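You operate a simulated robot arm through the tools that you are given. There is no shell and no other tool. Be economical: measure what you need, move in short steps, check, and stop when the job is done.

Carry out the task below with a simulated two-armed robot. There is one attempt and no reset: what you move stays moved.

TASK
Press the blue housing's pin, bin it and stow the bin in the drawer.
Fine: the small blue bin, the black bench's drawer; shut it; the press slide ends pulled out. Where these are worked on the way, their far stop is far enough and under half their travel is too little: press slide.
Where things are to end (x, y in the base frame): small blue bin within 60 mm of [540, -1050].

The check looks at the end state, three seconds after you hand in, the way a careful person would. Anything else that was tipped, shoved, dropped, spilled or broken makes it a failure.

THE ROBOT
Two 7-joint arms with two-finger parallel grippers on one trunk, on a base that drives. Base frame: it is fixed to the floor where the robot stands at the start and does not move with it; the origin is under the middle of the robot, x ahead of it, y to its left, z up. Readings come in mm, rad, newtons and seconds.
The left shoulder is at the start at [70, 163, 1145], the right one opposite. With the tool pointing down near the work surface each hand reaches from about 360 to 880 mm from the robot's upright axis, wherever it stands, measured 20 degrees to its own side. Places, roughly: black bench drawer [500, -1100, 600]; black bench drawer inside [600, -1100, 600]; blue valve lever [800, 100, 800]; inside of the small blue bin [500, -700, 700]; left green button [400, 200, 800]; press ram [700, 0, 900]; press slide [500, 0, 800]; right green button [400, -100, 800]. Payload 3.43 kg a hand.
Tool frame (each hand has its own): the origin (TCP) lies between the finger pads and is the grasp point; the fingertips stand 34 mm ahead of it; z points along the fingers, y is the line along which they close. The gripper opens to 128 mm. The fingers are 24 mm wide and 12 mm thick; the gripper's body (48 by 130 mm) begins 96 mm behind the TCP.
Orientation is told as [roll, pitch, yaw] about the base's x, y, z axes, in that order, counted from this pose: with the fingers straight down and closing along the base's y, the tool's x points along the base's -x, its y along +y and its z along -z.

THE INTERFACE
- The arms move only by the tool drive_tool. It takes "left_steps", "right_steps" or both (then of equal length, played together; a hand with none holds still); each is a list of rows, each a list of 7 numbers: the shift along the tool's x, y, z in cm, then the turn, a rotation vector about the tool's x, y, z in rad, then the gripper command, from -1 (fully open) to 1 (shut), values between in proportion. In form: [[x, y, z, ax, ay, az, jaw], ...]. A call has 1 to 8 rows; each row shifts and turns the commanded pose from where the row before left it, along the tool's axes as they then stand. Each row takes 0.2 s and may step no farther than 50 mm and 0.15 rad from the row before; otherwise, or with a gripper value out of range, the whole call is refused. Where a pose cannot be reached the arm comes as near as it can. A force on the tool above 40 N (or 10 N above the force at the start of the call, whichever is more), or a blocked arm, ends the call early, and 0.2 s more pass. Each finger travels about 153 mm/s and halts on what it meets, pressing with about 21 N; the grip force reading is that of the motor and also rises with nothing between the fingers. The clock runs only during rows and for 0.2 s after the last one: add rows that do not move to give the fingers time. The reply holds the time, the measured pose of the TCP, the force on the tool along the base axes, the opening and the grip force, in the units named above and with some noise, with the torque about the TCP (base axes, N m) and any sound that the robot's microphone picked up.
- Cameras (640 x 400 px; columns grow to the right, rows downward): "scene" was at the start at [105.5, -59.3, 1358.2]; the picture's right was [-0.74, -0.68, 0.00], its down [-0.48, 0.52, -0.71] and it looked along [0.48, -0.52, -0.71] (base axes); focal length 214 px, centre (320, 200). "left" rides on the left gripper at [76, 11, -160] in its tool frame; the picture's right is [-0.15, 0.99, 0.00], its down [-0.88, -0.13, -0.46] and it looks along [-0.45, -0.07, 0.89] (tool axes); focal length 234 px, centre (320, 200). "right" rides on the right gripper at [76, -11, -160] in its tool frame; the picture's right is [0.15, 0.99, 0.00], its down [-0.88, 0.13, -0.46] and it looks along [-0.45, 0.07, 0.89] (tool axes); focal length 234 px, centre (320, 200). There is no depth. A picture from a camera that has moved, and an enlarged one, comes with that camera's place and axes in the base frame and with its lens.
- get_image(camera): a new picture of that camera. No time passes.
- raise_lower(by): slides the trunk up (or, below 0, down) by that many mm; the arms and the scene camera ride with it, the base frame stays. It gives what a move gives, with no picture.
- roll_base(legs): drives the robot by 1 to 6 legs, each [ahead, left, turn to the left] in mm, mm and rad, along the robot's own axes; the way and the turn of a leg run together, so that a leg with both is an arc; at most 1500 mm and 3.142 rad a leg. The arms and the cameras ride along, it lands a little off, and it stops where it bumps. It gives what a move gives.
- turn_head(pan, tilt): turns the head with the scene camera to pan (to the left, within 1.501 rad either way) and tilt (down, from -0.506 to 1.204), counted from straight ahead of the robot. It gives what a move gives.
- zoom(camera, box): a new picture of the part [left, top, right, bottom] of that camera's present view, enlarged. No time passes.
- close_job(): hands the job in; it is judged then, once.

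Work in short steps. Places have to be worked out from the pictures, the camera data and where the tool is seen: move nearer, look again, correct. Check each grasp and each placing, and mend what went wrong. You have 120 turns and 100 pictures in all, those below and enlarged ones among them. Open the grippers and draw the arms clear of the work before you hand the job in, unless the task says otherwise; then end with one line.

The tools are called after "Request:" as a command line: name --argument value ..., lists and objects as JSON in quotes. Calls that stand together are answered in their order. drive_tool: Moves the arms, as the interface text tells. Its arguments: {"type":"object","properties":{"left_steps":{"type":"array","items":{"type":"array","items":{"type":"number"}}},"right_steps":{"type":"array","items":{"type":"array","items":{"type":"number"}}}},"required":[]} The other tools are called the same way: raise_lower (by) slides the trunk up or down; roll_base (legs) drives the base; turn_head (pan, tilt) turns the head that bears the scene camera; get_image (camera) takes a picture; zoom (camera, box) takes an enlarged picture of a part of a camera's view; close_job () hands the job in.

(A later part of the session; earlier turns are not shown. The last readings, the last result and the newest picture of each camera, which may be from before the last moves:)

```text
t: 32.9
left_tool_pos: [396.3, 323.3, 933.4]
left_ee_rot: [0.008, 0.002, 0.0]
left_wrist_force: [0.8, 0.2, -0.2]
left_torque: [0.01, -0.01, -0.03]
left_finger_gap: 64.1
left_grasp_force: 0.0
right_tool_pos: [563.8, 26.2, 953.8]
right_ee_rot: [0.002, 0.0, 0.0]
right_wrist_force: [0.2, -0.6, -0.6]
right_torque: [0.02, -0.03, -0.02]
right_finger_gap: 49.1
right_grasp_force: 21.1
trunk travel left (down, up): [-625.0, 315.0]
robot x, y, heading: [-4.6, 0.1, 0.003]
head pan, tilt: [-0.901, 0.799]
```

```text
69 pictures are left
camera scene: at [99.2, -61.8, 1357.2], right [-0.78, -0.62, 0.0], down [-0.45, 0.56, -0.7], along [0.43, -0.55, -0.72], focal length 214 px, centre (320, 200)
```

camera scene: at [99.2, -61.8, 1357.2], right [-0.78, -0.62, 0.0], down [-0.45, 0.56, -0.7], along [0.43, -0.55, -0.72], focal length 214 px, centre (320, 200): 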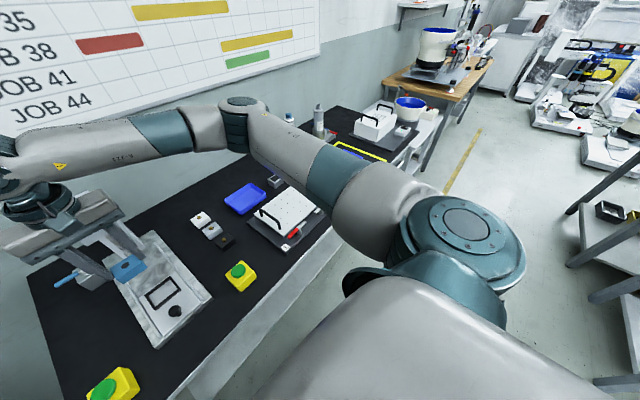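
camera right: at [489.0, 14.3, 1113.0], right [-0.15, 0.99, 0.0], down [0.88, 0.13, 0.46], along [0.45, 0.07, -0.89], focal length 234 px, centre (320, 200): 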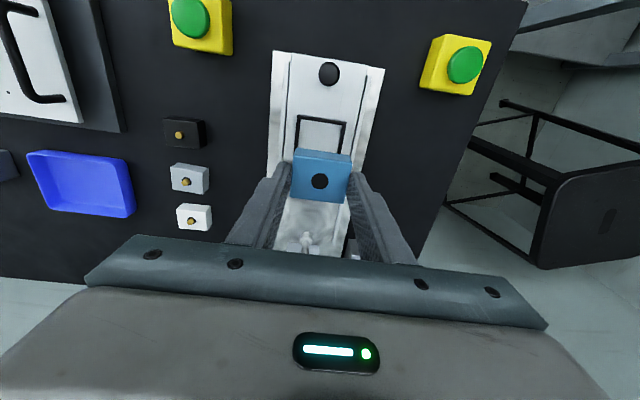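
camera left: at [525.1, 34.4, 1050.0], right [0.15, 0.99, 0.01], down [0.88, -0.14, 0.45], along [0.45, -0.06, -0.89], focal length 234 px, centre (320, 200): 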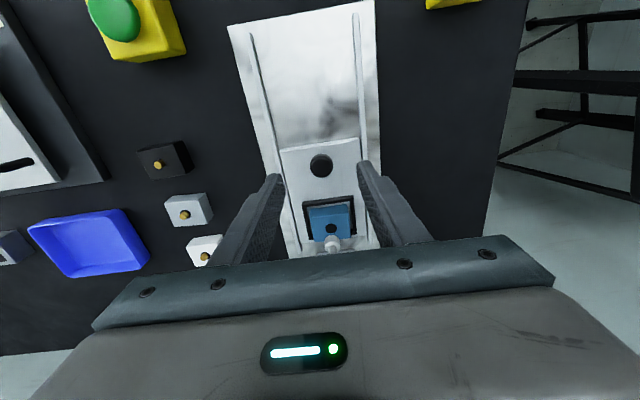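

The housing is held. The bin is at about (497, −740), so I raise and draw the hand back a little and drive the base 600 mm to the right.

Request:
drive_tool --right_steps '[[4, 0, -2, 0, 0, 0, 1], [4, 0, -2, 0, 0, 0, 1], [0, -3, -2, 0, 0, 0, 1], [0, -4, 0, 0, 0, 0, 1], [0, -4, 0, 0, 0, 0, 1]]'

Request:
roll_base --legs '[[0, -600, 0]]'

Request:
get_image --camera "scene"

Request:
get_image --camera "right"

```text
t: 34.1
left_tool_pos: [396.0, 320.0, 932.5]
left_ee_rot: [0.008, 0.002, -0.003]
left_wrist_force: [0.3, -1.3, -0.5]
left_torque: [0.03, 0.0, 0.02]
left_finger_gap: 64.0
left_grasp_force: 0.1
right_tool_pos: [484.0, -85.7, 1015.1]
right_ee_rot: [0.002, -0.001, 0.0]
right_wrist_force: [-0.2, -0.3, -0.2]
right_torque: [0.04, -0.01, 0.0]
right_finger_gap: 49.4
right_grasp_force: 20.6
trunk travel left (down, up): [-625.0, 315.0]
robot x, y, heading: [-2.4, 0.2, -0.002]
head pan, tilt: [-0.901, 0.799]
```

```text
t: 37.5
left_tool_pos: [397.1, -280.6, 933.3]
left_ee_rot: [0.006, 0.001, -0.007]
left_wrist_force: [-0.7, 0.3, 0.3]
left_torque: [0.0, -0.01, 0.0]
left_finger_gap: 63.9
left_grasp_force: 0.1
right_tool_pos: [482.7, -687.1, 1016.0]
right_ee_rot: [0.005, 0.0, -0.007]
right_wrist_force: [0.0, 0.3, -0.5]
right_torque: [0.02, -0.01, 0.02]
right_finger_gap: 49.1
right_grasp_force: 21.4
trunk travel left (down, up): [-625.0, 315.0]
robot x, y, heading: [-1.3, -600.7, -0.005]
head pan, tilt: [-0.901, 0.799]
```

```text
68 pictures are left
camera scene: at [98.5, -664.7, 1357.2], right [-0.79, -0.62, 0.0], down [-0.44, 0.56, -0.7], along [0.43, -0.55, -0.72], focal length 214 px, centre (320, 200)
```

scene: 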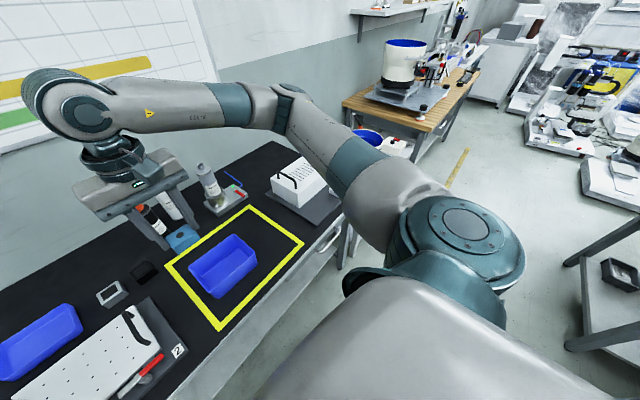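

```text
67 pictures are left
camera right: at [407.9, -698.8, 1174.4], right [-0.14, 0.99, 0.0], down [0.88, 0.12, 0.46], along [0.45, 0.07, -0.89], focal length 234 px, centre (320, 200)
```

right: 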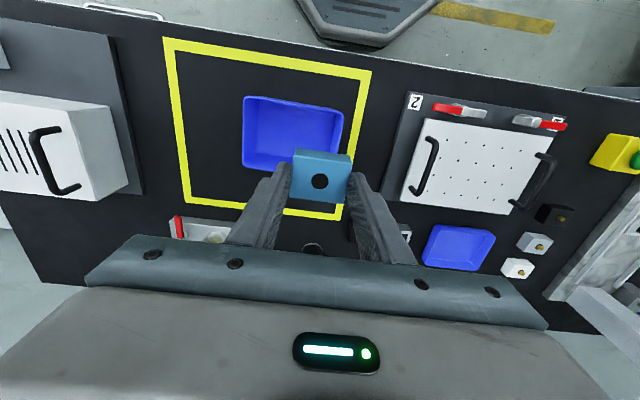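

I zoom on the bin in both views to place its rim corners.

Request:
zoom --camera "scene" --box '[160, 200, 320, 330]'

Request:
zoom --camera "right" --box '[150, 30, 390, 220]'

```text
3.08 times, centred on (240, 265) of scene
camera zoom: at [98.5, -664.7, 1357.2], right [-0.79, -0.62, 0.0], down [-0.44, 0.56, -0.7], along [0.43, -0.55, -0.72], focal length 660 px, centre (566, 0)
```

zoom: 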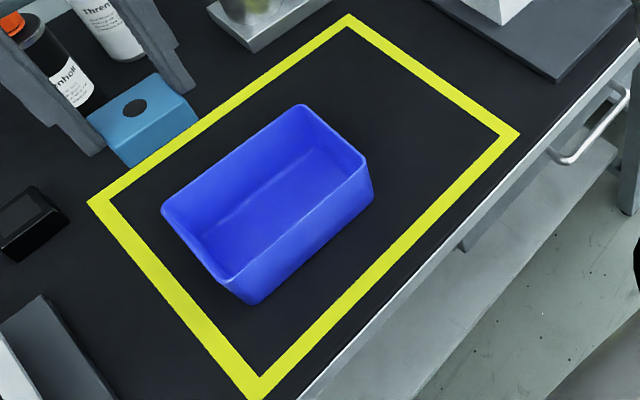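

```text
2.11 times, centred on (270, 125) of right
camera zoom: at [407.9, -698.8, 1174.4], right [-0.14, 0.99, 0.0], down [0.88, 0.12, 0.46], along [0.45, 0.07, -0.89], focal length 493 px, centre (425, 358)
```

zoom: 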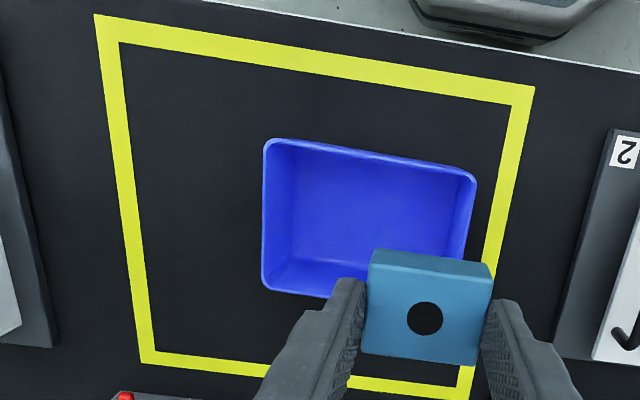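

Bin rim: x 445–547, y −804…−659, z≈808; centre (496, −732). I move the housing over its centre and down to just above the rim, then look.

Request:
drive_tool --right_steps '[[-1.3, -4.5, 0, 0, 0, 0, 1], [0, 0, 4.5, 0, 0, 0, 1], [0, 0, 4.5, 0, 0, 0, 1], [0, 0, 4.0, 0, 0, 0, 1], [0, 0, 1.5, 0, 0, 0, 1]]'

Request:
get_image --camera "right"

```text
t: 38.7
left_tool_pos: [396.2, -281.1, 933.5]
left_ee_rot: [0.006, 0.001, -0.008]
left_wrist_force: [-0.6, 0.4, -0.2]
left_torque: [0.02, 0.01, 0.03]
left_finger_gap: 63.6
left_grasp_force: 0.1
right_tool_pos: [494.1, -735.7, 870.5]
right_ee_rot: [0.001, 0.0, -0.005]
right_wrist_force: [0.4, 0.4, 0.5]
right_torque: [0.0, 0.03, 0.01]
right_finger_gap: 49.3
right_grasp_force: 20.5
trunk travel left (down, up): [-625.0, 315.0]
robot x, y, heading: [-1.8, -599.6, -0.001]
head pan, tilt: [-0.901, 0.799]
```

```text
64 pictures are left
camera right: at [419.5, -744.4, 1028.5], right [-0.14, 0.99, 0.0], down [0.88, 0.12, 0.46], along [0.45, 0.07, -0.89], focal length 234 px, centre (320, 200)
```

right: 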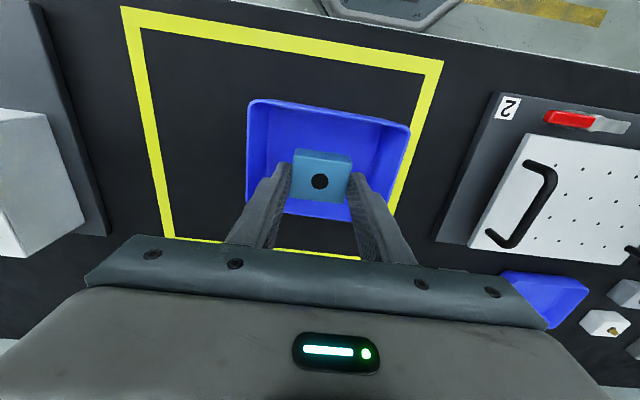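

Well centred. I lower the housing to the bin floor, open partly and lift out.

Request:
drive_tool --right_steps '[[0, 0, 4, 0, 0, 0, 1], [0, 0, 2.5, 0, 0, 0, 1], [0, 0, 0.6, 0, 0, 0, 1], [0, 0, 0, 0, 0, 0, 1]]'

Request:
drive_tool --right_steps '[[0, 0, 0, 0, 0, 0, 0], [0, 0, 0, 0, 0, 0, -0.15], [0, 0, -3, 0, 0, 0, -0.15], [0, 0, -4.5, 0, 0, 0, -0.15], [0, 0, -4.5, 0, 0, 0, -0.15]]'

Request:
get_image --camera "right"

```text
t: 39.7
left_tool_pos: [396.0, -280.1, 933.0]
left_ee_rot: [0.007, 0.003, -0.008]
left_wrist_force: [0.3, -0.3, -0.7]
left_torque: [-0.01, 0.01, 0.01]
left_finger_gap: 64.0
left_grasp_force: 0.2
right_tool_pos: [495.2, -733.1, 800.1]
right_ee_rot: [0.001, 0.0, -0.005]
right_wrist_force: [0.3, 0.5, -0.6]
right_torque: [0.03, -0.01, 0.03]
right_finger_gap: 49.3
right_grasp_force: 20.6
trunk travel left (down, up): [-625.0, 315.0]
robot x, y, heading: [-1.7, -598.4, -0.011]
head pan, tilt: [-0.901, 0.799]
```

```text
t: 40.9
left_tool_pos: [396.2, -282.4, 933.9]
left_ee_rot: [0.005, 0.003, -0.005]
left_wrist_force: [-0.2, 0.4, -0.1]
left_torque: [0.01, 0.0, -0.01]
left_finger_gap: 64.1
left_grasp_force: 0.1
right_tool_pos: [495.0, -733.6, 917.4]
right_ee_rot: [0.002, -0.001, -0.006]
right_wrist_force: [-0.6, -0.7, -0.4]
right_torque: [-0.05, -0.03, 0.02]
right_finger_gap: 73.3
right_grasp_force: 0.0
trunk travel left (down, up): [-625.0, 315.0]
robot x, y, heading: [-1.0, -602.2, -0.004]
head pan, tilt: [-0.901, 0.799]
```

```text
63 pictures are left
camera right: at [420.2, -744.3, 1077.4], right [-0.14, 0.99, 0.0], down [0.88, 0.12, 0.46], along [0.45, 0.07, -0.89], focal length 234 px, centre (320, 200)
```

right: 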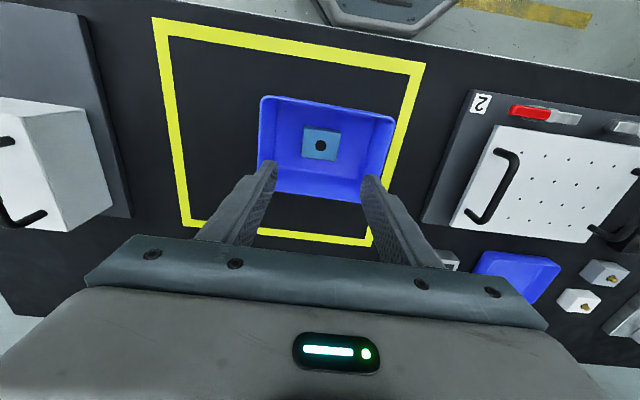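

The housing lies in the bin. Next the drawer: I raise the right hand, back off 300 mm and look at the bench front.

Request:
drive_tool --right_steps '[[0, 0, -4.5, 0, 0, 0, 0], [0, 0, -4.5, 0, 0, 0, 0]]'

Request:
turn_head --pan -1.5 --tilt 0.5

Request:
get_image --camera "scene"

Request:
roll_base --legs '[[-300, 0, 0]]'

Request:
turn_head --pan -0.85 --tilt 0.75

Request:
get_image --camera "scene"

```text
t: 41.5
left_tool_pos: [396.2, -281.9, 933.9]
left_ee_rot: [0.007, 0.003, -0.008]
left_wrist_force: [-0.4, -0.7, 0.7]
left_torque: [-0.01, -0.03, -0.01]
left_finger_gap: 64.0
left_grasp_force: 0.0
right_tool_pos: [495.4, -733.4, 1009.3]
right_ee_rot: [0.002, 0.0, -0.005]
right_wrist_force: [0.2, 0.7, -0.3]
right_torque: [0.0, 0.01, 0.01]
right_finger_gap: 63.9
right_grasp_force: 0.0
trunk travel left (down, up): [-625.0, 315.0]
robot x, y, heading: [-3.2, -604.5, -0.003]
head pan, tilt: [-0.901, 0.799]
```

```text
t: 42.5
left_tool_pos: [397.1, -281.3, 933.2]
left_ee_rot: [0.007, 0.002, -0.008]
left_wrist_force: [0.7, 0.1, -0.4]
left_torque: [-0.02, 0.02, -0.01]
left_finger_gap: 64.1
left_grasp_force: 0.0
right_tool_pos: [494.8, -733.6, 1008.3]
right_ee_rot: [0.001, 0.0, -0.004]
right_wrist_force: [0.8, -1.0, 0.3]
right_torque: [0.0, 0.0, 0.01]
right_finger_gap: 63.7
right_grasp_force: 0.1
trunk travel left (down, up): [-625.0, 315.0]
robot x, y, heading: [-3.9, -600.7, 0.003]
head pan, tilt: [-1.499, 0.499]
```

```text
62 pictures are left
camera scene: at [54.8, -691.8, 1383.2], right [-1.0, -0.07, 0.0], down [-0.03, 0.48, -0.88], along [0.06, -0.88, -0.48], focal length 214 px, centre (320, 200)
```

scene: 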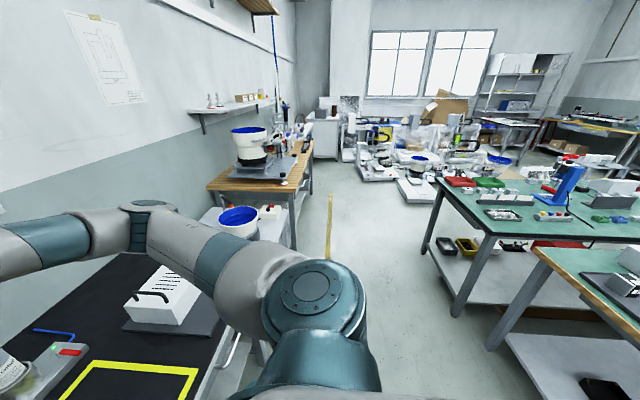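

```text
t: 44.6
left_tool_pos: [102.1, -281.6, 932.7]
left_ee_rot: [0.007, 0.002, -0.009]
left_wrist_force: [-0.3, 1.1, -0.2]
left_torque: [0.0, 0.01, -0.02]
left_finger_gap: 64.1
left_grasp_force: 0.1
right_tool_pos: [200.5, -733.8, 1010.2]
right_ee_rot: [0.002, 0.001, -0.01]
right_wrist_force: [-0.3, 0.4, -0.7]
right_torque: [0.03, -0.01, 0.02]
right_finger_gap: 63.8
right_grasp_force: 0.0
trunk travel left (down, up): [-625.0, 315.0]
robot x, y, heading: [-294.1, -600.3, -0.004]
head pan, tilt: [-1.499, 0.499]
```

```text
t: 45.6
left_tool_pos: [102.5, -280.8, 933.4]
left_ee_rot: [0.007, 0.001, -0.011]
left_wrist_force: [0.2, -0.3, 0.1]
left_torque: [-0.01, 0.03, -0.03]
left_finger_gap: 64.2
left_grasp_force: 0.0
right_tool_pos: [199.5, -733.4, 1008.3]
right_ee_rot: [0.002, -0.001, -0.008]
right_wrist_force: [-0.2, -0.3, 0.7]
right_torque: [0.02, -0.03, 0.01]
right_finger_gap: 63.9
right_grasp_force: 0.0
trunk travel left (down, up): [-625.0, 315.0]
robot x, y, heading: [-295.7, -597.6, -0.009]
head pan, tilt: [-0.85, 0.75]
```

```text
61 pictures are left
camera scene: at [-192.1, -662.5, 1361.3], right [-0.76, -0.65, 0.0], down [-0.45, 0.52, -0.73], along [0.48, -0.55, -0.68], focal length 214 px, centre (320, 200)
```

scene: 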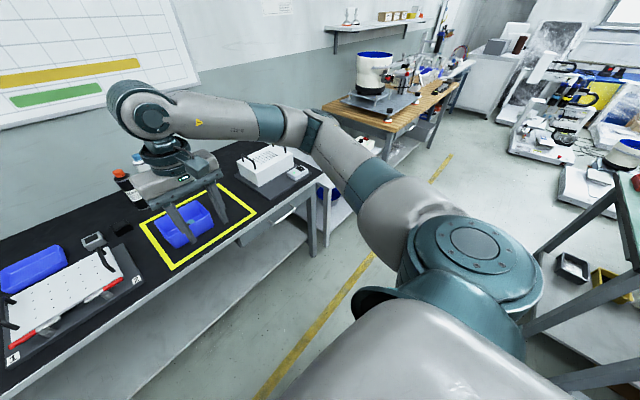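

The path to the right is clear. I drive 320 mm right so the drawer front comes into view.

Request:
roll_base --legs '[[0, -320, 0]]'

Request:
turn_head --pan -0.3 --tilt 0.75

Request:
get_image --camera "scene"

Request:
get_image --camera "right"

```text
t: 47.7
left_tool_pos: [99.8, -594.2, 934.6]
left_ee_rot: [0.007, 0.001, -0.009]
left_wrist_force: [-0.3, -0.4, 0.7]
left_torque: [-0.01, 0.01, -0.01]
left_finger_gap: 63.7
left_grasp_force: 0.1
right_tool_pos: [199.5, -1046.3, 1008.3]
right_ee_rot: [0.004, 0.001, -0.007]
right_wrist_force: [0.5, -0.3, -0.3]
right_torque: [0.02, -0.02, 0.01]
right_finger_gap: 64.4
right_grasp_force: 0.1
trunk travel left (down, up): [-625.0, 315.0]
robot x, y, heading: [-301.9, -915.1, -0.006]
head pan, tilt: [-0.85, 0.75]
```

```text
t: 48.7
left_tool_pos: [100.8, -594.2, 933.6]
left_ee_rot: [0.006, 0.003, -0.007]
left_wrist_force: [0.2, 0.2, 0.3]
left_torque: [-0.02, -0.03, 0.02]
left_finger_gap: 64.1
left_grasp_force: 0.0
right_tool_pos: [199.4, -1047.0, 1008.1]
right_ee_rot: [0.003, 0.0, -0.007]
right_wrist_force: [0.0, 0.2, -0.1]
right_torque: [0.03, -0.01, -0.02]
right_finger_gap: 64.1
right_grasp_force: 0.1
trunk travel left (down, up): [-625.0, 315.0]
robot x, y, heading: [-297.4, -917.4, -0.005]
head pan, tilt: [-0.3, 0.75]
```

```text
60 pictures are left
camera scene: at [-169.1, -938.3, 1361.2], right [-0.3, -0.95, 0.0], down [-0.65, 0.21, -0.73], along [0.7, -0.22, -0.68], focal length 214 px, centre (320, 200)
```

scene: 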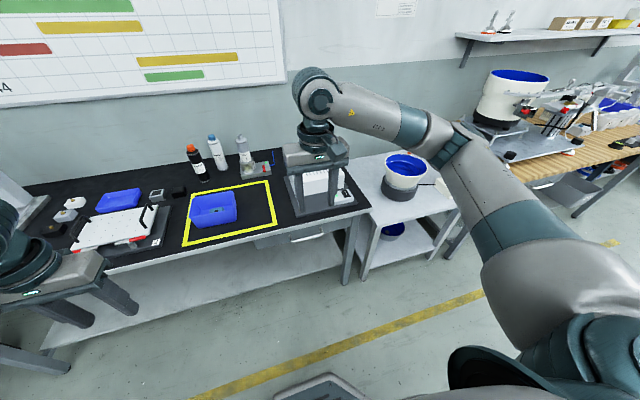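

```text
59 pictures are left
camera right: at [123.9, -1056.9, 1167.5], right [-0.14, 0.99, 0.0], down [0.88, 0.12, 0.46], along [0.45, 0.07, -0.89], focal length 234 px, centre (320, 200)
```

right: 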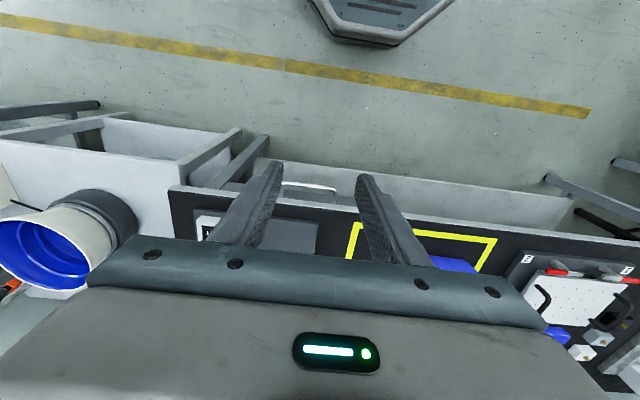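

Zooming on the drawer handle in both views to triangulate it.

Request:
zoom --camera "scene" --box '[230, 190, 390, 290]'

Request:
zoom --camera "right" --box '[240, 160, 400, 260]'

```text
4.00 times, centred on (310, 240) of scene
camera zoom: at [-169.1, -938.3, 1361.2], right [-0.3, -0.95, 0.0], down [-0.65, 0.21, -0.73], along [0.7, -0.22, -0.68], focal length 858 px, centre (360, 40)
```

zoom: 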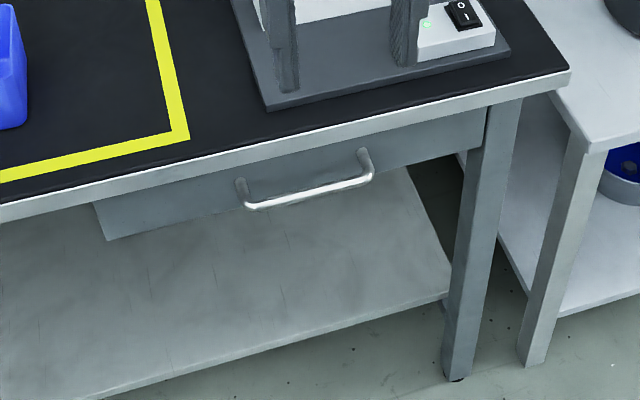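

```text
4.00 times, centred on (320, 210) of right
camera zoom: at [123.9, -1056.9, 1167.5], right [-0.14, 0.99, 0.0], down [0.88, 0.12, 0.46], along [0.45, 0.07, -0.89], focal length 937 px, centre (320, 160)
```

zoom: 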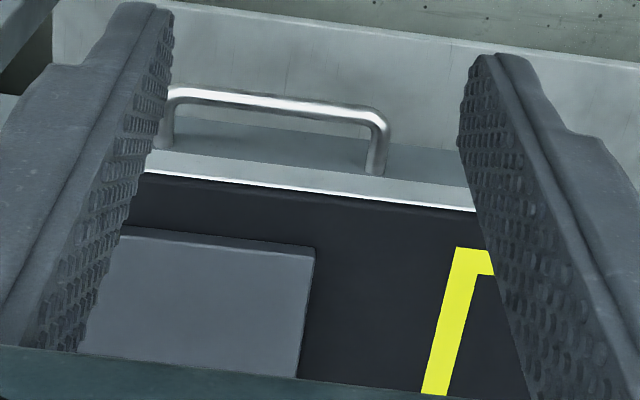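

Triangulation gives the handle bar along y from −985 to −1111, at x≈345, z≈672, with the bench edge at x≈360. I will grip it from the front with the tool horizontal and the fingers closing vertically. First I lower the trunk, then yaw the hand 90°.

Request:
raise_lower --by -200

Request:
drive_tool --right_steps '[[0, 0, 0, 0, 0, 0.15, 0], [0, 0, 0, 0, 0, 0.15, 0], [0, 0, 0, 0, 0, 0.15, 0], [0, 0, 0, 0, 0, 0.15, 0], [0, 0, 0, 0, 0, 0.15, 0], [0, 0, 0, 0, 0, 0.15, 0], [0, 0, 0, 0, 0, 0.15, 0], [0, 0, 0, 0, 0, 0.15, 0]]'

Request:
drive_tool --right_steps '[[0, 0, 0, 0, 0, 0.15, 0.3], [0, 0, 0, 0, 0, 0.15, 0.3], [0, 0, 0, 0, 0, 0.064, 0.3], [0, 0, 0, -0.15, 0, 0, 0.3], [0, 0, 0, -0.15, 0, 0, 0.3], [0, 0, 0, -0.15, 0, 0, 0.3]]'

```text
t: 50.8
left_tool_pos: [100.6, -594.2, 733.2]
left_ee_rot: [0.008, 0.002, -0.01]
left_wrist_force: [0.1, -0.8, 0.5]
left_torque: [0.02, -0.03, 0.0]
left_finger_gap: 63.8
left_grasp_force: 0.0
right_tool_pos: [197.5, -1046.1, 808.2]
right_ee_rot: [0.0, 0.001, -0.008]
right_wrist_force: [0.5, -0.4, 0.2]
right_torque: [-0.03, -0.01, -0.05]
right_finger_gap: 64.0
right_grasp_force: 0.0
trunk travel left (down, up): [-425.0, 515.0]
robot x, y, heading: [-299.0, -915.7, -0.009]
head pan, tilt: [-0.3, 0.75]
```

```text
t: 52.6
left_tool_pos: [101.1, -594.3, 731.7]
left_ee_rot: [0.007, 0.001, -0.008]
left_wrist_force: [-0.7, -0.7, 0.0]
left_torque: [0.0, 0.02, 0.01]
left_finger_gap: 63.9
left_grasp_force: 0.0
right_tool_pos: [199.9, -1045.7, 808.7]
right_ee_rot: [-0.001, 0.001, -1.208]
right_wrist_force: [0.4, 0.5, -0.1]
right_torque: [0.01, 0.0, -0.03]
right_finger_gap: 64.1
right_grasp_force: 0.1
trunk travel left (down, up): [-425.0, 515.0]
robot x, y, heading: [-298.0, -915.3, -0.004]
head pan, tilt: [-0.3, 0.75]
```

```text
t: 54.0
left_tool_pos: [100.1, -594.7, 733.7]
left_ee_rot: [0.008, 0.002, -0.009]
left_wrist_force: [-0.2, 0.6, 0.4]
left_torque: [0.02, -0.02, -0.02]
left_finger_gap: 64.2
left_grasp_force: 0.0
right_tool_pos: [198.1, -1045.9, 808.9]
right_ee_rot: [0.452, 0.004, -1.57]
right_wrist_force: [0.2, -0.4, 0.2]
right_torque: [0.03, -0.01, 0.0]
right_finger_gap: 45.0
right_grasp_force: 0.0
trunk travel left (down, up): [-425.0, 515.0]
robot x, y, heading: [-298.8, -917.1, -0.004]
head pan, tilt: [-0.3, 0.75]
```

The rotation works; I finish the remaining 1.12 rad of pitch.

Request:
drive_tool --right_steps '[[0, 0, 0, -0.15, 0, 0, 0.3], [0, 0, 0, -0.15, 0, 0, 0.3], [0, 0, 0, -0.15, 0, 0, 0.3], [0, 0, 0, -0.15, 0, 0, 0.3], [0, 0, 0, -0.15, 0, 0, 0.3], [0, 0, 0, -0.15, 0, 0, 0.3], [0, 0, 0, -0.15, 0, 0, 0.3], [0, 0, 0, -0.07, 0, 0, 0.3]]'

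Request:
get_image --camera "right"

Request:
get_image --camera "scene"

```text
t: 55.8
left_tool_pos: [100.1, -594.4, 733.1]
left_ee_rot: [0.006, 0.003, -0.01]
left_wrist_force: [-1.0, 0.9, 0.1]
left_torque: [-0.03, 0.04, 0.01]
left_finger_gap: 64.0
left_grasp_force: 0.1
right_tool_pos: [283.9, -1004.9, 827.0]
right_ee_rot: [1.564, 0.003, -1.574]
right_wrist_force: [-0.6, 0.6, -0.3]
right_torque: [-0.01, 0.04, -0.02]
right_finger_gap: 44.5
right_grasp_force: 0.0
right hand out of reach, approached as far as the arm can: row 2, 3, 4, 5, 8
trunk travel left (down, up): [-425.0, 515.0]
robot x, y, heading: [-298.8, -916.0, -0.003]
head pan, tilt: [-0.3, 0.75]
```

```text
56 pictures are left
camera right: at [125.2, -928.5, 815.6], right [0.01, 0.14, 0.99], down [-0.46, -0.88, 0.13], along [0.89, -0.45, 0.06], focal length 234 px, centre (320, 200)
```

right: 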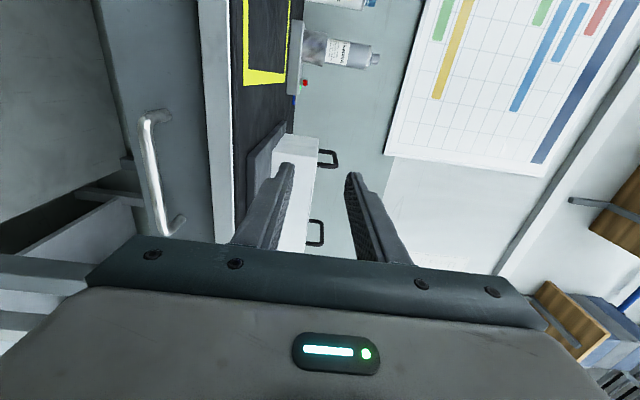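

```text
55 pictures are left
camera scene: at [-168.8, -938.1, 1161.2], right [-0.3, -0.95, 0.0], down [-0.65, 0.21, -0.73], along [0.7, -0.22, -0.68], focal length 214 px, centre (320, 200)
```

scene: 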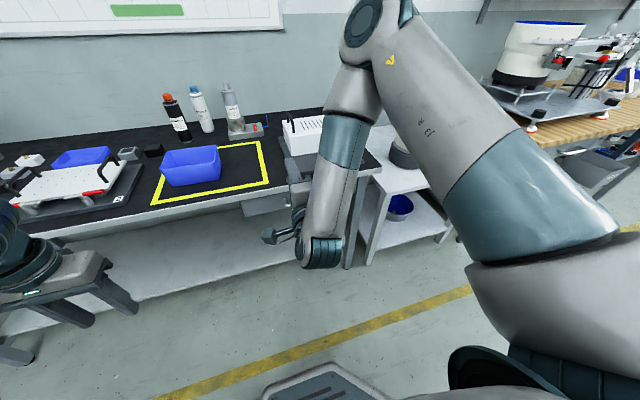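

The orientation is reached, but the arm is folded. I back the base 180 mm to give it room, then move to in front of the handle.

Request:
roll_base --legs '[[-180, 0, 0]]'

Request:
drive_tool --right_steps '[[0, -3, 3, 0, 0, 0, 0.3], [-1, -3, 3, 0, 0, 0, 0.3], [-1, -3, 3, 0, 0, 0, 0.3], [-1, -3, 0, 0, 0, 0, 0.3], [-1, -3, 0, 0, 0, 0, 0.3]]'

Request:
get_image --camera "right"

```text
t: 57.3
left_tool_pos: [-79.5, -593.6, 733.9]
left_ee_rot: [0.006, 0.002, -0.005]
left_wrist_force: [-0.9, 0.2, -0.6]
left_torque: [0.03, 0.0, 0.04]
left_finger_gap: 63.8
left_grasp_force: 0.1
right_tool_pos: [103.9, -1002.1, 827.3]
right_ee_rot: [1.564, 0.003, -1.569]
right_wrist_force: [-0.3, 0.0, 0.2]
right_torque: [0.02, -0.02, -0.01]
right_finger_gap: 44.9
right_grasp_force: 0.0
trunk travel left (down, up): [-425.0, 515.0]
robot x, y, heading: [-481.7, -912.2, -0.004]
head pan, tilt: [-0.3, 0.75]
```

```text
t: 58.5
left_tool_pos: [-80.0, -592.2, 732.3]
left_ee_rot: [0.007, 0.002, -0.006]
left_wrist_force: [0.2, -0.8, 0.0]
left_torque: [-0.03, 0.06, 0.0]
left_finger_gap: 63.9
left_grasp_force: 0.1
right_tool_pos: [156.2, -937.4, 738.4]
right_ee_rot: [1.554, 0.001, -1.582]
right_wrist_force: [0.3, 0.3, 0.2]
right_torque: [0.02, 0.0, -0.01]
right_finger_gap: 44.8
right_grasp_force: 0.0
right hand out of reach, approached as far as the arm can: row 1, 2, 3, 4, 5
trunk travel left (down, up): [-425.0, 515.0]
robot x, y, heading: [-476.2, -913.2, -0.007]
head pan, tilt: [-0.3, 0.75]
```

```text
54 pictures are left
camera right: at [-1.8, -859.1, 730.0], right [0.02, 0.14, 0.99], down [-0.46, -0.88, 0.14], along [0.89, -0.46, 0.05], focal length 234 px, centre (320, 200)
```

right: 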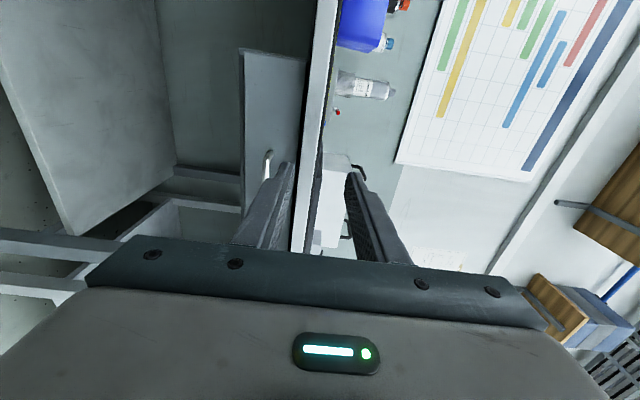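

The arm is near a joint limit with the shoulder so high. I lower the trunk further so the forearm can lie more level, then raise the hand to handle height.

Request:
raise_lower --by -250

Request:
drive_tool --right_steps '[[-2, 3, 0, 0, 0, 0, 0.3], [-2, 4, 0, 0, 0, 0, 0.3], [-2, 4, 0, 0, 0, 0, 0.3], [-2, 4, 0, 0, 0, 0, 0.3], [-2, 3, 0, 0, 0, 0, 0.3]]'

Request:
get_image --camera "scene"

```text
t: 61.1
left_tool_pos: [-80.1, -592.3, 482.6]
left_ee_rot: [0.006, 0.002, -0.005]
left_wrist_force: [0.2, -0.1, -0.5]
left_torque: [-0.05, 0.0, 0.0]
left_finger_gap: 64.1
left_grasp_force: 0.0
right_tool_pos: [155.8, -937.6, 489.7]
right_ee_rot: [1.555, 0.001, -1.584]
right_wrist_force: [0.0, 0.5, -0.2]
right_torque: [-0.01, 0.01, -0.02]
right_finger_gap: 44.7
right_grasp_force: 0.1
trunk travel left (down, up): [-175.0, 765.0]
robot x, y, heading: [-477.7, -912.1, 0.0]
head pan, tilt: [-0.3, 0.75]
```

```text
t: 62.3
left_tool_pos: [-79.9, -592.7, 482.9]
left_ee_rot: [0.005, 0.0, -0.005]
left_wrist_force: [-0.4, 0.2, 0.3]
left_torque: [0.0, 0.0, -0.02]
left_finger_gap: 64.1
left_grasp_force: 0.1
right_tool_pos: [157.0, -1037.8, 669.8]
right_ee_rot: [1.555, 0.004, -1.581]
right_wrist_force: [-0.4, -0.6, -0.9]
right_torque: [-0.04, -0.02, -0.03]
right_finger_gap: 44.9
right_grasp_force: 0.2
trunk travel left (down, up): [-175.0, 765.0]
robot x, y, heading: [-478.2, -912.5, -0.001]
head pan, tilt: [-0.3, 0.75]
```

```text
53 pictures are left
camera scene: at [-348.4, -937.3, 911.2], right [-0.3, -0.95, 0.0], down [-0.65, 0.2, -0.73], along [0.7, -0.22, -0.68], focal length 214 px, centre (320, 200)
```

scene: 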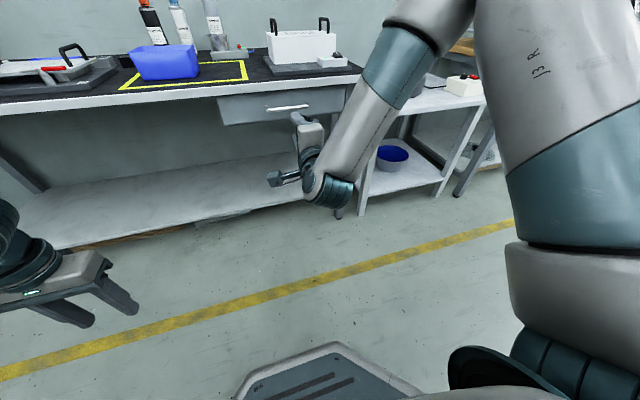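

Now it reaches freely: (157, −1038, 670). I advance to x≈270 and check with the wrist camera.

Request:
drive_tool --right_steps '[[-0.3, 0.1, 4, 0, 0, 0, 0.3], [-0.3, 0.1, 4, 0, 0, 0, 0.3], [-0.3, 0, 3.3, 0, 0, 0, 0.3]]'

Request:
get_image --camera "right"

Request:
zoom --camera "scene" --box '[220, 70, 380, 200]'

```text
t: 63.1
left_tool_pos: [-79.0, -593.0, 483.1]
left_ee_rot: [0.006, 0.001, -0.004]
left_wrist_force: [0.0, 0.2, 0.5]
left_torque: [0.02, 0.05, 0.01]
left_finger_gap: 64.3
left_grasp_force: 0.1
right_tool_pos: [261.9, -1025.1, 684.7]
right_ee_rot: [1.55, 0.002, -1.59]
right_wrist_force: [0.5, -0.2, 0.3]
right_torque: [-0.02, 0.02, -0.01]
right_finger_gap: 44.8
right_grasp_force: 0.1
right hand out of reach, approached as far as the arm can: row 1, 2, 3
trunk travel left (down, up): [-175.0, 765.0]
robot x, y, heading: [-477.5, -913.3, -0.003]
head pan, tilt: [-0.3, 0.75]
```

```text
52 pictures are left
camera right: at [104.9, -945.3, 677.6], right [0.02, 0.14, 0.99], down [-0.47, -0.87, 0.14], along [0.88, -0.47, 0.05], focal length 234 px, centre (320, 200)
```

right: 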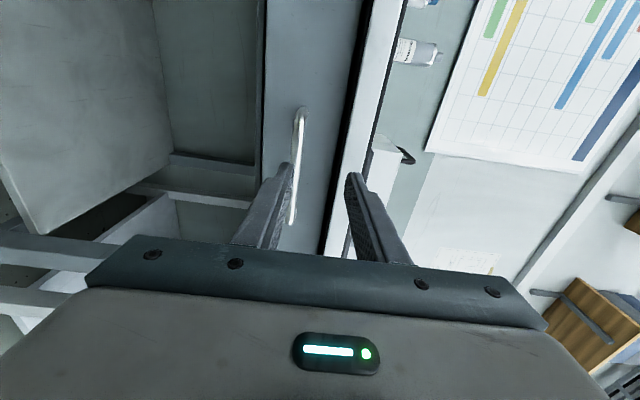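

```text
3.08 times, centred on (300, 135) of scene
camera zoom: at [-348.1, -937.2, 911.2], right [-0.3, -0.95, 0.0], down [-0.65, 0.2, -0.73], along [0.7, -0.22, -0.68], focal length 660 px, centre (382, 400)
```

zoom: 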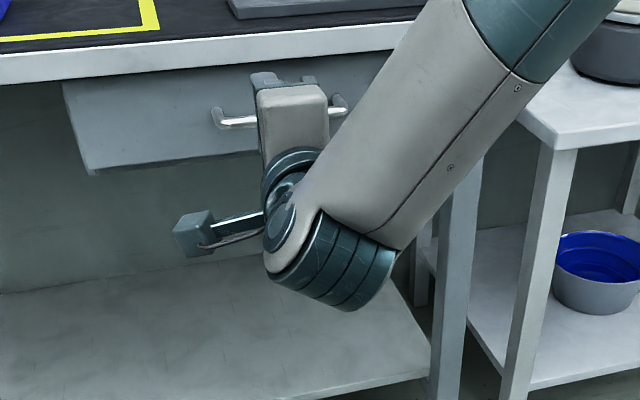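

The handle's z from this view is about 662. Reach runs out here, so I draw the hand back into free range, correct height, and use the base to advance.

Request:
drive_tool --right_steps '[[0, -1, -4, 0, 0, 0, 0.3], [-1, -1, -4, 0, 0, 0, 0.3], [-1, 0, -2, 0.02, 0, 0, 0.3], [0, 0, 0, 0, 0, 0, 0.3]]'

```text
t: 64.1
left_tool_pos: [-78.8, -592.0, 484.0]
left_ee_rot: [0.008, 0.0, -0.006]
left_wrist_force: [-0.7, 0.8, 0.3]
left_torque: [-0.04, 0.03, -0.01]
left_finger_gap: 63.8
left_grasp_force: 0.1
right_tool_pos: [164.1, -1042.3, 667.6]
right_ee_rot: [1.533, 0.001, -1.584]
right_wrist_force: [0.4, -0.1, 0.0]
right_torque: [0.01, 0.01, 0.01]
right_finger_gap: 44.9
right_grasp_force: 0.0
trunk travel left (down, up): [-175.0, 765.0]
robot x, y, heading: [-477.5, -913.1, -0.006]
head pan, tilt: [-0.3, 0.75]
```

Request:
drive_tool --right_steps '[[-0.3, -0.4, 0, -0.035, 0, 0, 0.3], [0, 0, 0, 0, 0, 0, 0.3]]'

Request:
roll_base --legs '[[110, 0, 0]]'

Request:
get_image --camera "right"

```text
t: 64.7
left_tool_pos: [-79.7, -592.8, 482.9]
left_ee_rot: [0.006, 0.002, -0.007]
left_wrist_force: [-0.7, -0.2, 0.2]
left_torque: [0.01, 0.03, -0.01]
left_finger_gap: 63.8
left_grasp_force: 0.1
right_tool_pos: [160.3, -1035.4, 668.4]
right_ee_rot: [1.57, 0.001, -1.589]
right_wrist_force: [-0.1, -0.4, 1.2]
right_torque: [0.01, -0.03, 0.01]
right_finger_gap: 44.7
right_grasp_force: 0.1
right hand out of reach, approached as far as the arm can: row 1
trunk travel left (down, up): [-175.0, 765.0]
robot x, y, heading: [-479.4, -912.6, -0.001]
head pan, tilt: [-0.3, 0.75]
```

```text
t: 65.9
left_tool_pos: [31.2, -594.1, 482.5]
left_ee_rot: [0.007, 0.002, -0.007]
left_wrist_force: [-0.7, -0.3, -0.6]
left_torque: [-0.02, -0.01, 0.02]
left_finger_gap: 64.2
left_grasp_force: 0.1
right_tool_pos: [270.6, -1037.4, 668.6]
right_ee_rot: [1.568, 0.002, -1.59]
right_wrist_force: [0.5, 0.2, -0.1]
right_torque: [0.01, 0.02, 0.0]
right_finger_gap: 45.1
right_grasp_force: 0.1
trunk travel left (down, up): [-175.0, 765.0]
robot x, y, heading: [-365.8, -915.7, -0.005]
head pan, tilt: [-0.3, 0.75]
```

```text
50 pictures are left
camera right: at [113.1, -957.7, 656.7], right [0.01, 0.14, 0.99], down [-0.47, -0.87, 0.13], along [0.88, -0.47, 0.06], focal length 234 px, centre (320, 200)
```

right: 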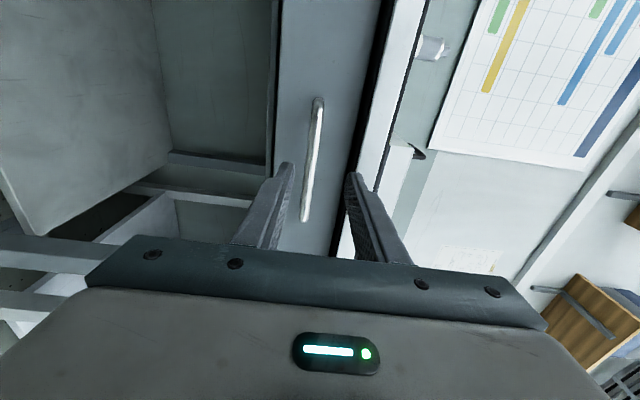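

The bar lies between the fingers but about 9 mm low. I lower the trunk 9 mm and roll 48 mm ahead to put the bar between the finger ends.

Request:
raise_lower --by -9

Request:
roll_base --legs '[[48, 0, 0]]'

Request:
get_image --camera "right"

```text
t: 66.5
left_tool_pos: [29.9, -592.8, 474.2]
left_ee_rot: [0.008, 0.004, -0.006]
left_wrist_force: [0.1, -0.5, 0.1]
left_torque: [-0.01, -0.02, -0.04]
left_finger_gap: 64.2
left_grasp_force: 0.0
right_tool_pos: [270.4, -1036.5, 659.6]
right_ee_rot: [1.567, 0.003, -1.591]
right_wrist_force: [-0.4, 0.5, 0.3]
right_torque: [0.0, -0.03, 0.0]
right_finger_gap: 44.6
right_grasp_force: 0.1
trunk travel left (down, up): [-166.0, 774.0]
robot x, y, heading: [-368.5, -916.7, -0.011]
head pan, tilt: [-0.3, 0.75]
```

```text
t: 67.4
left_tool_pos: [77.8, -594.7, 474.2]
left_ee_rot: [0.006, 0.002, -0.009]
left_wrist_force: [0.4, -0.2, -0.3]
left_torque: [0.0, -0.02, 0.05]
left_finger_gap: 63.8
left_grasp_force: 0.1
right_tool_pos: [319.0, -1037.5, 657.7]
right_ee_rot: [1.567, 0.003, -1.591]
right_wrist_force: [0.2, 0.2, -0.3]
right_torque: [0.03, 0.02, -0.01]
right_finger_gap: 45.0
right_grasp_force: 0.0
trunk travel left (down, up): [-166.0, 774.0]
robot x, y, heading: [-316.2, -916.3, -0.004]
head pan, tilt: [-0.3, 0.75]
```

```text
49 pictures are left
camera right: at [160.8, -958.4, 647.7], right [0.01, 0.14, 0.99], down [-0.47, -0.87, 0.13], along [0.88, -0.47, 0.06], focal length 234 px, centre (320, 200)
```

right: 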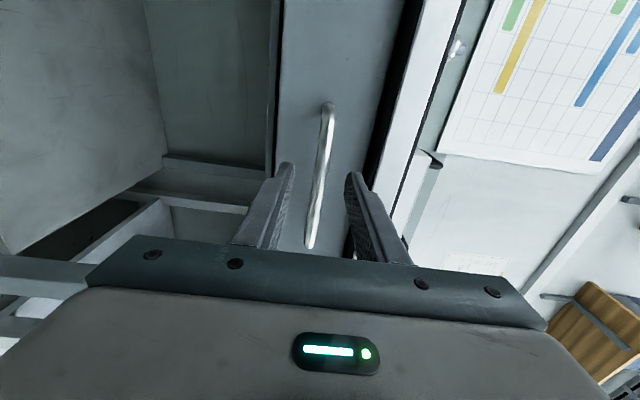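

The bar is centred, inside the tips by about 8 mm. I creep 8 mm ahead for more bite, then close.

Request:
roll_base --legs '[[8, 0, 0]]'

Request:
drive_tool --right_steps '[[0, 0, 0, 0, 0, 0, 1], [0, 0, 0, 0, 0, 0, 1], [0, 0, 0, 0, 0, 0, 1]]'

```text
t: 68.1
left_tool_pos: [86.5, -593.5, 473.5]
left_ee_rot: [0.009, 0.003, -0.009]
left_wrist_force: [0.0, 0.7, 0.9]
left_torque: [-0.03, -0.02, 0.0]
left_finger_gap: 64.1
left_grasp_force: 0.1
right_tool_pos: [325.1, -1037.8, 658.7]
right_ee_rot: [1.568, 0.001, -1.591]
right_wrist_force: [0.3, 0.0, -0.1]
right_torque: [0.01, -0.02, 0.01]
right_finger_gap: 45.1
right_grasp_force: 0.1
trunk travel left (down, up): [-166.0, 774.0]
robot x, y, heading: [-311.1, -913.1, 0.0]
head pan, tilt: [-0.3, 0.75]
```

```text
t: 68.9
left_tool_pos: [86.0, -592.8, 474.0]
left_ee_rot: [0.007, 0.001, -0.01]
left_wrist_force: [-0.6, -0.5, -0.6]
left_torque: [0.02, 0.02, 0.01]
left_finger_gap: 63.9
left_grasp_force: 0.0
right_tool_pos: [325.3, -1038.8, 658.7]
right_ee_rot: [1.565, 0.001, -1.59]
right_wrist_force: [-2.9, -0.1, -5.9]
right_torque: [-0.2, 0.11, 0.11]
right_finger_gap: 11.8
right_grasp_force: 45.0
trunk travel left (down, up): [-166.0, 774.0]
robot x, y, heading: [-313.2, -912.6, -0.003]
head pan, tilt: [-0.3, 0.75]
```

The bar is gripped (11.8 mm). I pull the drawer by driving the base back 150 mm.

Request:
roll_base --legs '[[-150, 0, 0]]'

Request:
get_image --camera "scene"

```text
t: 70.3
left_tool_pos: [-64.6, -592.8, 474.4]
left_ee_rot: [0.006, 0.005, -0.01]
left_wrist_force: [-0.4, 0.1, 0.5]
left_torque: [0.0, -0.02, 0.0]
left_finger_gap: 64.2
left_grasp_force: 0.0
right_tool_pos: [174.7, -1039.6, 659.0]
right_ee_rot: [1.567, 0.002, -1.592]
right_wrist_force: [0.2, 2.0, -7.1]
right_torque: [-0.19, 0.17, 0.65]
right_finger_gap: 11.7
right_grasp_force: 45.1
trunk travel left (down, up): [-166.0, 774.0]
robot x, y, heading: [-460.5, -911.9, -0.005]
head pan, tilt: [-0.3, 0.75]
```

```text
48 pictures are left
camera scene: at [-333.1, -937.4, 902.1], right [-0.3, -0.95, 0.0], down [-0.65, 0.21, -0.73], along [0.7, -0.22, -0.68], focal length 214 px, centre (320, 200)
```

scene: 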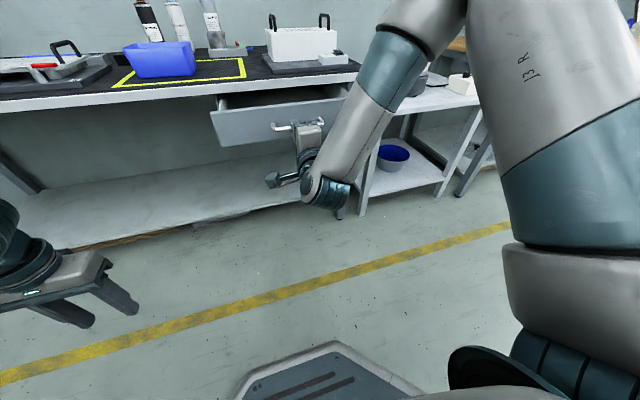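

The drawer follows. I pull another 140 mm.

Request:
roll_base --legs '[[-140, 0, 0]]'

Request:
get_image --camera "scene"

```text
t: 71.7
left_tool_pos: [-180.9, -591.6, 473.5]
left_ee_rot: [0.007, 0.001, -0.007]
left_wrist_force: [-1.0, 0.7, -0.1]
left_torque: [0.03, 0.01, 0.04]
left_finger_gap: 64.0
left_grasp_force: 0.1
right_tool_pos: [57.7, -1037.5, 659.1]
right_ee_rot: [1.566, -0.002, -1.595]
right_wrist_force: [1.5, -0.8, 4.5]
right_torque: [0.04, -0.18, 0.28]
right_finger_gap: 11.5
right_grasp_force: 44.8
trunk travel left (down, up): [-166.0, 774.0]
robot x, y, heading: [-584.6, -910.2, -0.008]
head pan, tilt: [-0.3, 0.75]
stopped in leg 1: the robot was blocked; the commanded pose is now the measured one
```

```text
47 pictures are left
camera scene: at [-450.4, -936.0, 902.2], right [-0.3, -0.95, 0.0], down [-0.65, 0.2, -0.73], along [0.7, -0.22, -0.68], focal length 214 px, centre (320, 200)
```

scene: 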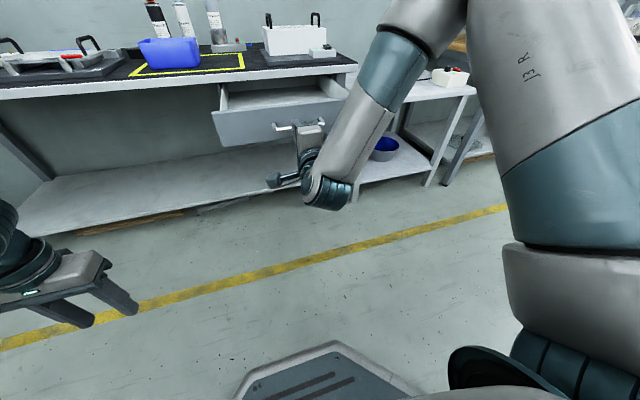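

The drawer stopped after about 265 mm, probably at its stop. I open the fingers and withdraw the hand.

Request:
drive_tool --right_steps '[[0, 0, 0, 0, 0, 0, 0.3], [0, 0, 0, 0, 0, 0, 0.3], [0, 0, -2, 0, 0, 0, 0.3], [0, 0, -3, 0, 0, 0, 0.3], [0, 0, -3, 0, 0, 0, 0.3]]'

Request:
turn_head --pan -0.1 --tilt 0.5

Request:
get_image --camera "scene"

```text
t: 72.9
left_tool_pos: [-180.9, -591.4, 474.6]
left_ee_rot: [0.007, 0.002, -0.006]
left_wrist_force: [0.0, -0.3, -0.1]
left_torque: [0.02, -0.03, -0.02]
left_finger_gap: 64.3
left_grasp_force: 0.1
right_tool_pos: [8.0, -1029.9, 655.9]
right_ee_rot: [1.563, -0.001, -1.596]
right_wrist_force: [0.0, -0.8, 1.0]
right_torque: [0.01, 0.0, -0.04]
right_finger_gap: 44.7
right_grasp_force: 0.1
right hand out of reach, approached as far as the arm can: row 4, 5
trunk travel left (down, up): [-166.0, 774.0]
robot x, y, heading: [-578.3, -915.3, -0.004]
head pan, tilt: [-0.3, 0.75]
```

```text
t: 73.7
left_tool_pos: [-182.0, -591.9, 474.6]
left_ee_rot: [0.007, 0.001, -0.007]
left_wrist_force: [-0.6, -0.1, 0.6]
left_torque: [0.0, -0.02, -0.02]
left_finger_gap: 64.1
left_grasp_force: 0.0
right_tool_pos: [8.1, -1028.9, 656.1]
right_ee_rot: [1.564, -0.002, -1.595]
right_wrist_force: [0.0, 0.1, 0.3]
right_torque: [0.03, 0.01, -0.02]
right_finger_gap: 44.8
right_grasp_force: 0.1
trunk travel left (down, up): [-166.0, 774.0]
robot x, y, heading: [-581.7, -908.4, -0.008]
head pan, tilt: [-0.099, 0.499]
```

```text
46 pictures are left
camera scene: at [-438.8, -920.6, 924.1], right [-0.1, -0.99, 0.0], down [-0.48, 0.05, -0.88], along [0.87, -0.09, -0.48], focal length 214 px, centre (320, 200)
```

scene: 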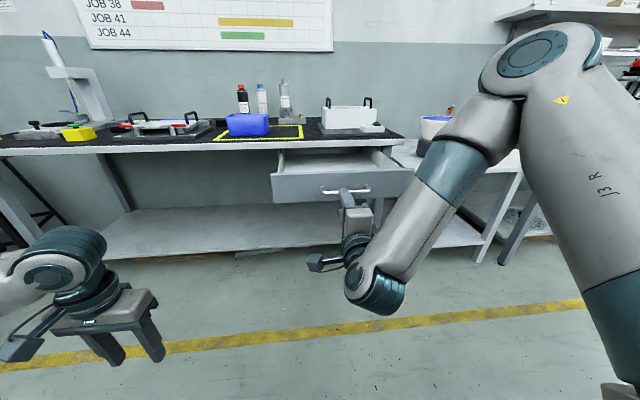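

The drawer is open with the hand free. I raise the trunk back up, then pitch the tool down again; the remaining yaw of −90° suits gripping the bin across its 102 mm side.

Request:
raise_lower --by 459

Request:
drive_tool --right_steps '[[0, 0, 0, 0.15, 0, 0, 0.3], [0, 0, 0, 0.15, 0, 0, 0.3], [0, 0, 0, 0.15, 0, 0, 0.3], [0, 0, 0, 0.15, 0, 0, 0.3], [0, 0, 0, 0.15, 0, 0, 0.3], [0, 0, 0, 0.15, 0, 0, 0.3], [0, 0, 0, 0.15, 0, 0, 0.3], [0, 0, 0, 0.15, 0, 0, 0.3]]'

Request:
drive_tool --right_steps '[[0, 0, 0, 0.15, 0, 0, -0.3], [0, 0, 0, 0.15, 0, 0, -0.6], [0, 0, 0, 0.066, 0, 0, -1], [0, 0, 0, 0, 0, 0, -1]]'

Request:
get_image --camera "scene"

```text
refused: 459 is not a number from -400 to 400
```

```text
t: 75.5
left_tool_pos: [-180.2, -591.8, 475.1]
left_ee_rot: [0.007, 0.0, -0.009]
left_wrist_force: [0.2, -0.3, -0.3]
left_torque: [0.0, -0.02, -0.01]
left_finger_gap: 63.8
left_grasp_force: 0.0
right_tool_pos: [8.0, -1026.1, 656.0]
right_ee_rot: [0.362, 0.0, -1.593]
right_wrist_force: [-0.1, 1.1, 0.0]
right_torque: [0.04, 0.03, -0.02]
right_finger_gap: 44.5
right_grasp_force: 0.1
trunk travel left (down, up): [-166.0, 774.0]
robot x, y, heading: [-579.6, -914.1, -0.003]
head pan, tilt: [-0.099, 0.499]
```

```text
t: 76.5
left_tool_pos: [-182.5, -590.1, 474.5]
left_ee_rot: [0.009, 0.002, -0.006]
left_wrist_force: [-0.3, -0.3, 0.8]
left_torque: [0.02, -0.01, -0.01]
left_finger_gap: 64.2
left_grasp_force: 0.1
right_tool_pos: [9.7, -1025.1, 655.2]
right_ee_rot: [-0.003, -0.003, -1.593]
right_wrist_force: [0.3, 0.1, -0.9]
right_torque: [0.01, -0.04, 0.05]
right_finger_gap: 128.1
right_grasp_force: 0.3
trunk travel left (down, up): [-166.0, 774.0]
robot x, y, heading: [-581.0, -911.4, -0.009]
head pan, tilt: [-0.099, 0.499]
```

```text
45 pictures are left
camera scene: at [-438.6, -920.6, 924.2], right [-0.1, -0.99, 0.0], down [-0.48, 0.05, -0.88], along [0.87, -0.09, -0.48], focal length 214 px, centre (320, 200)
```

scene: 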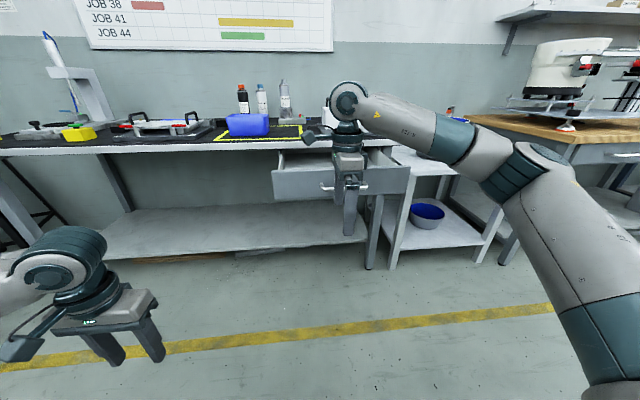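

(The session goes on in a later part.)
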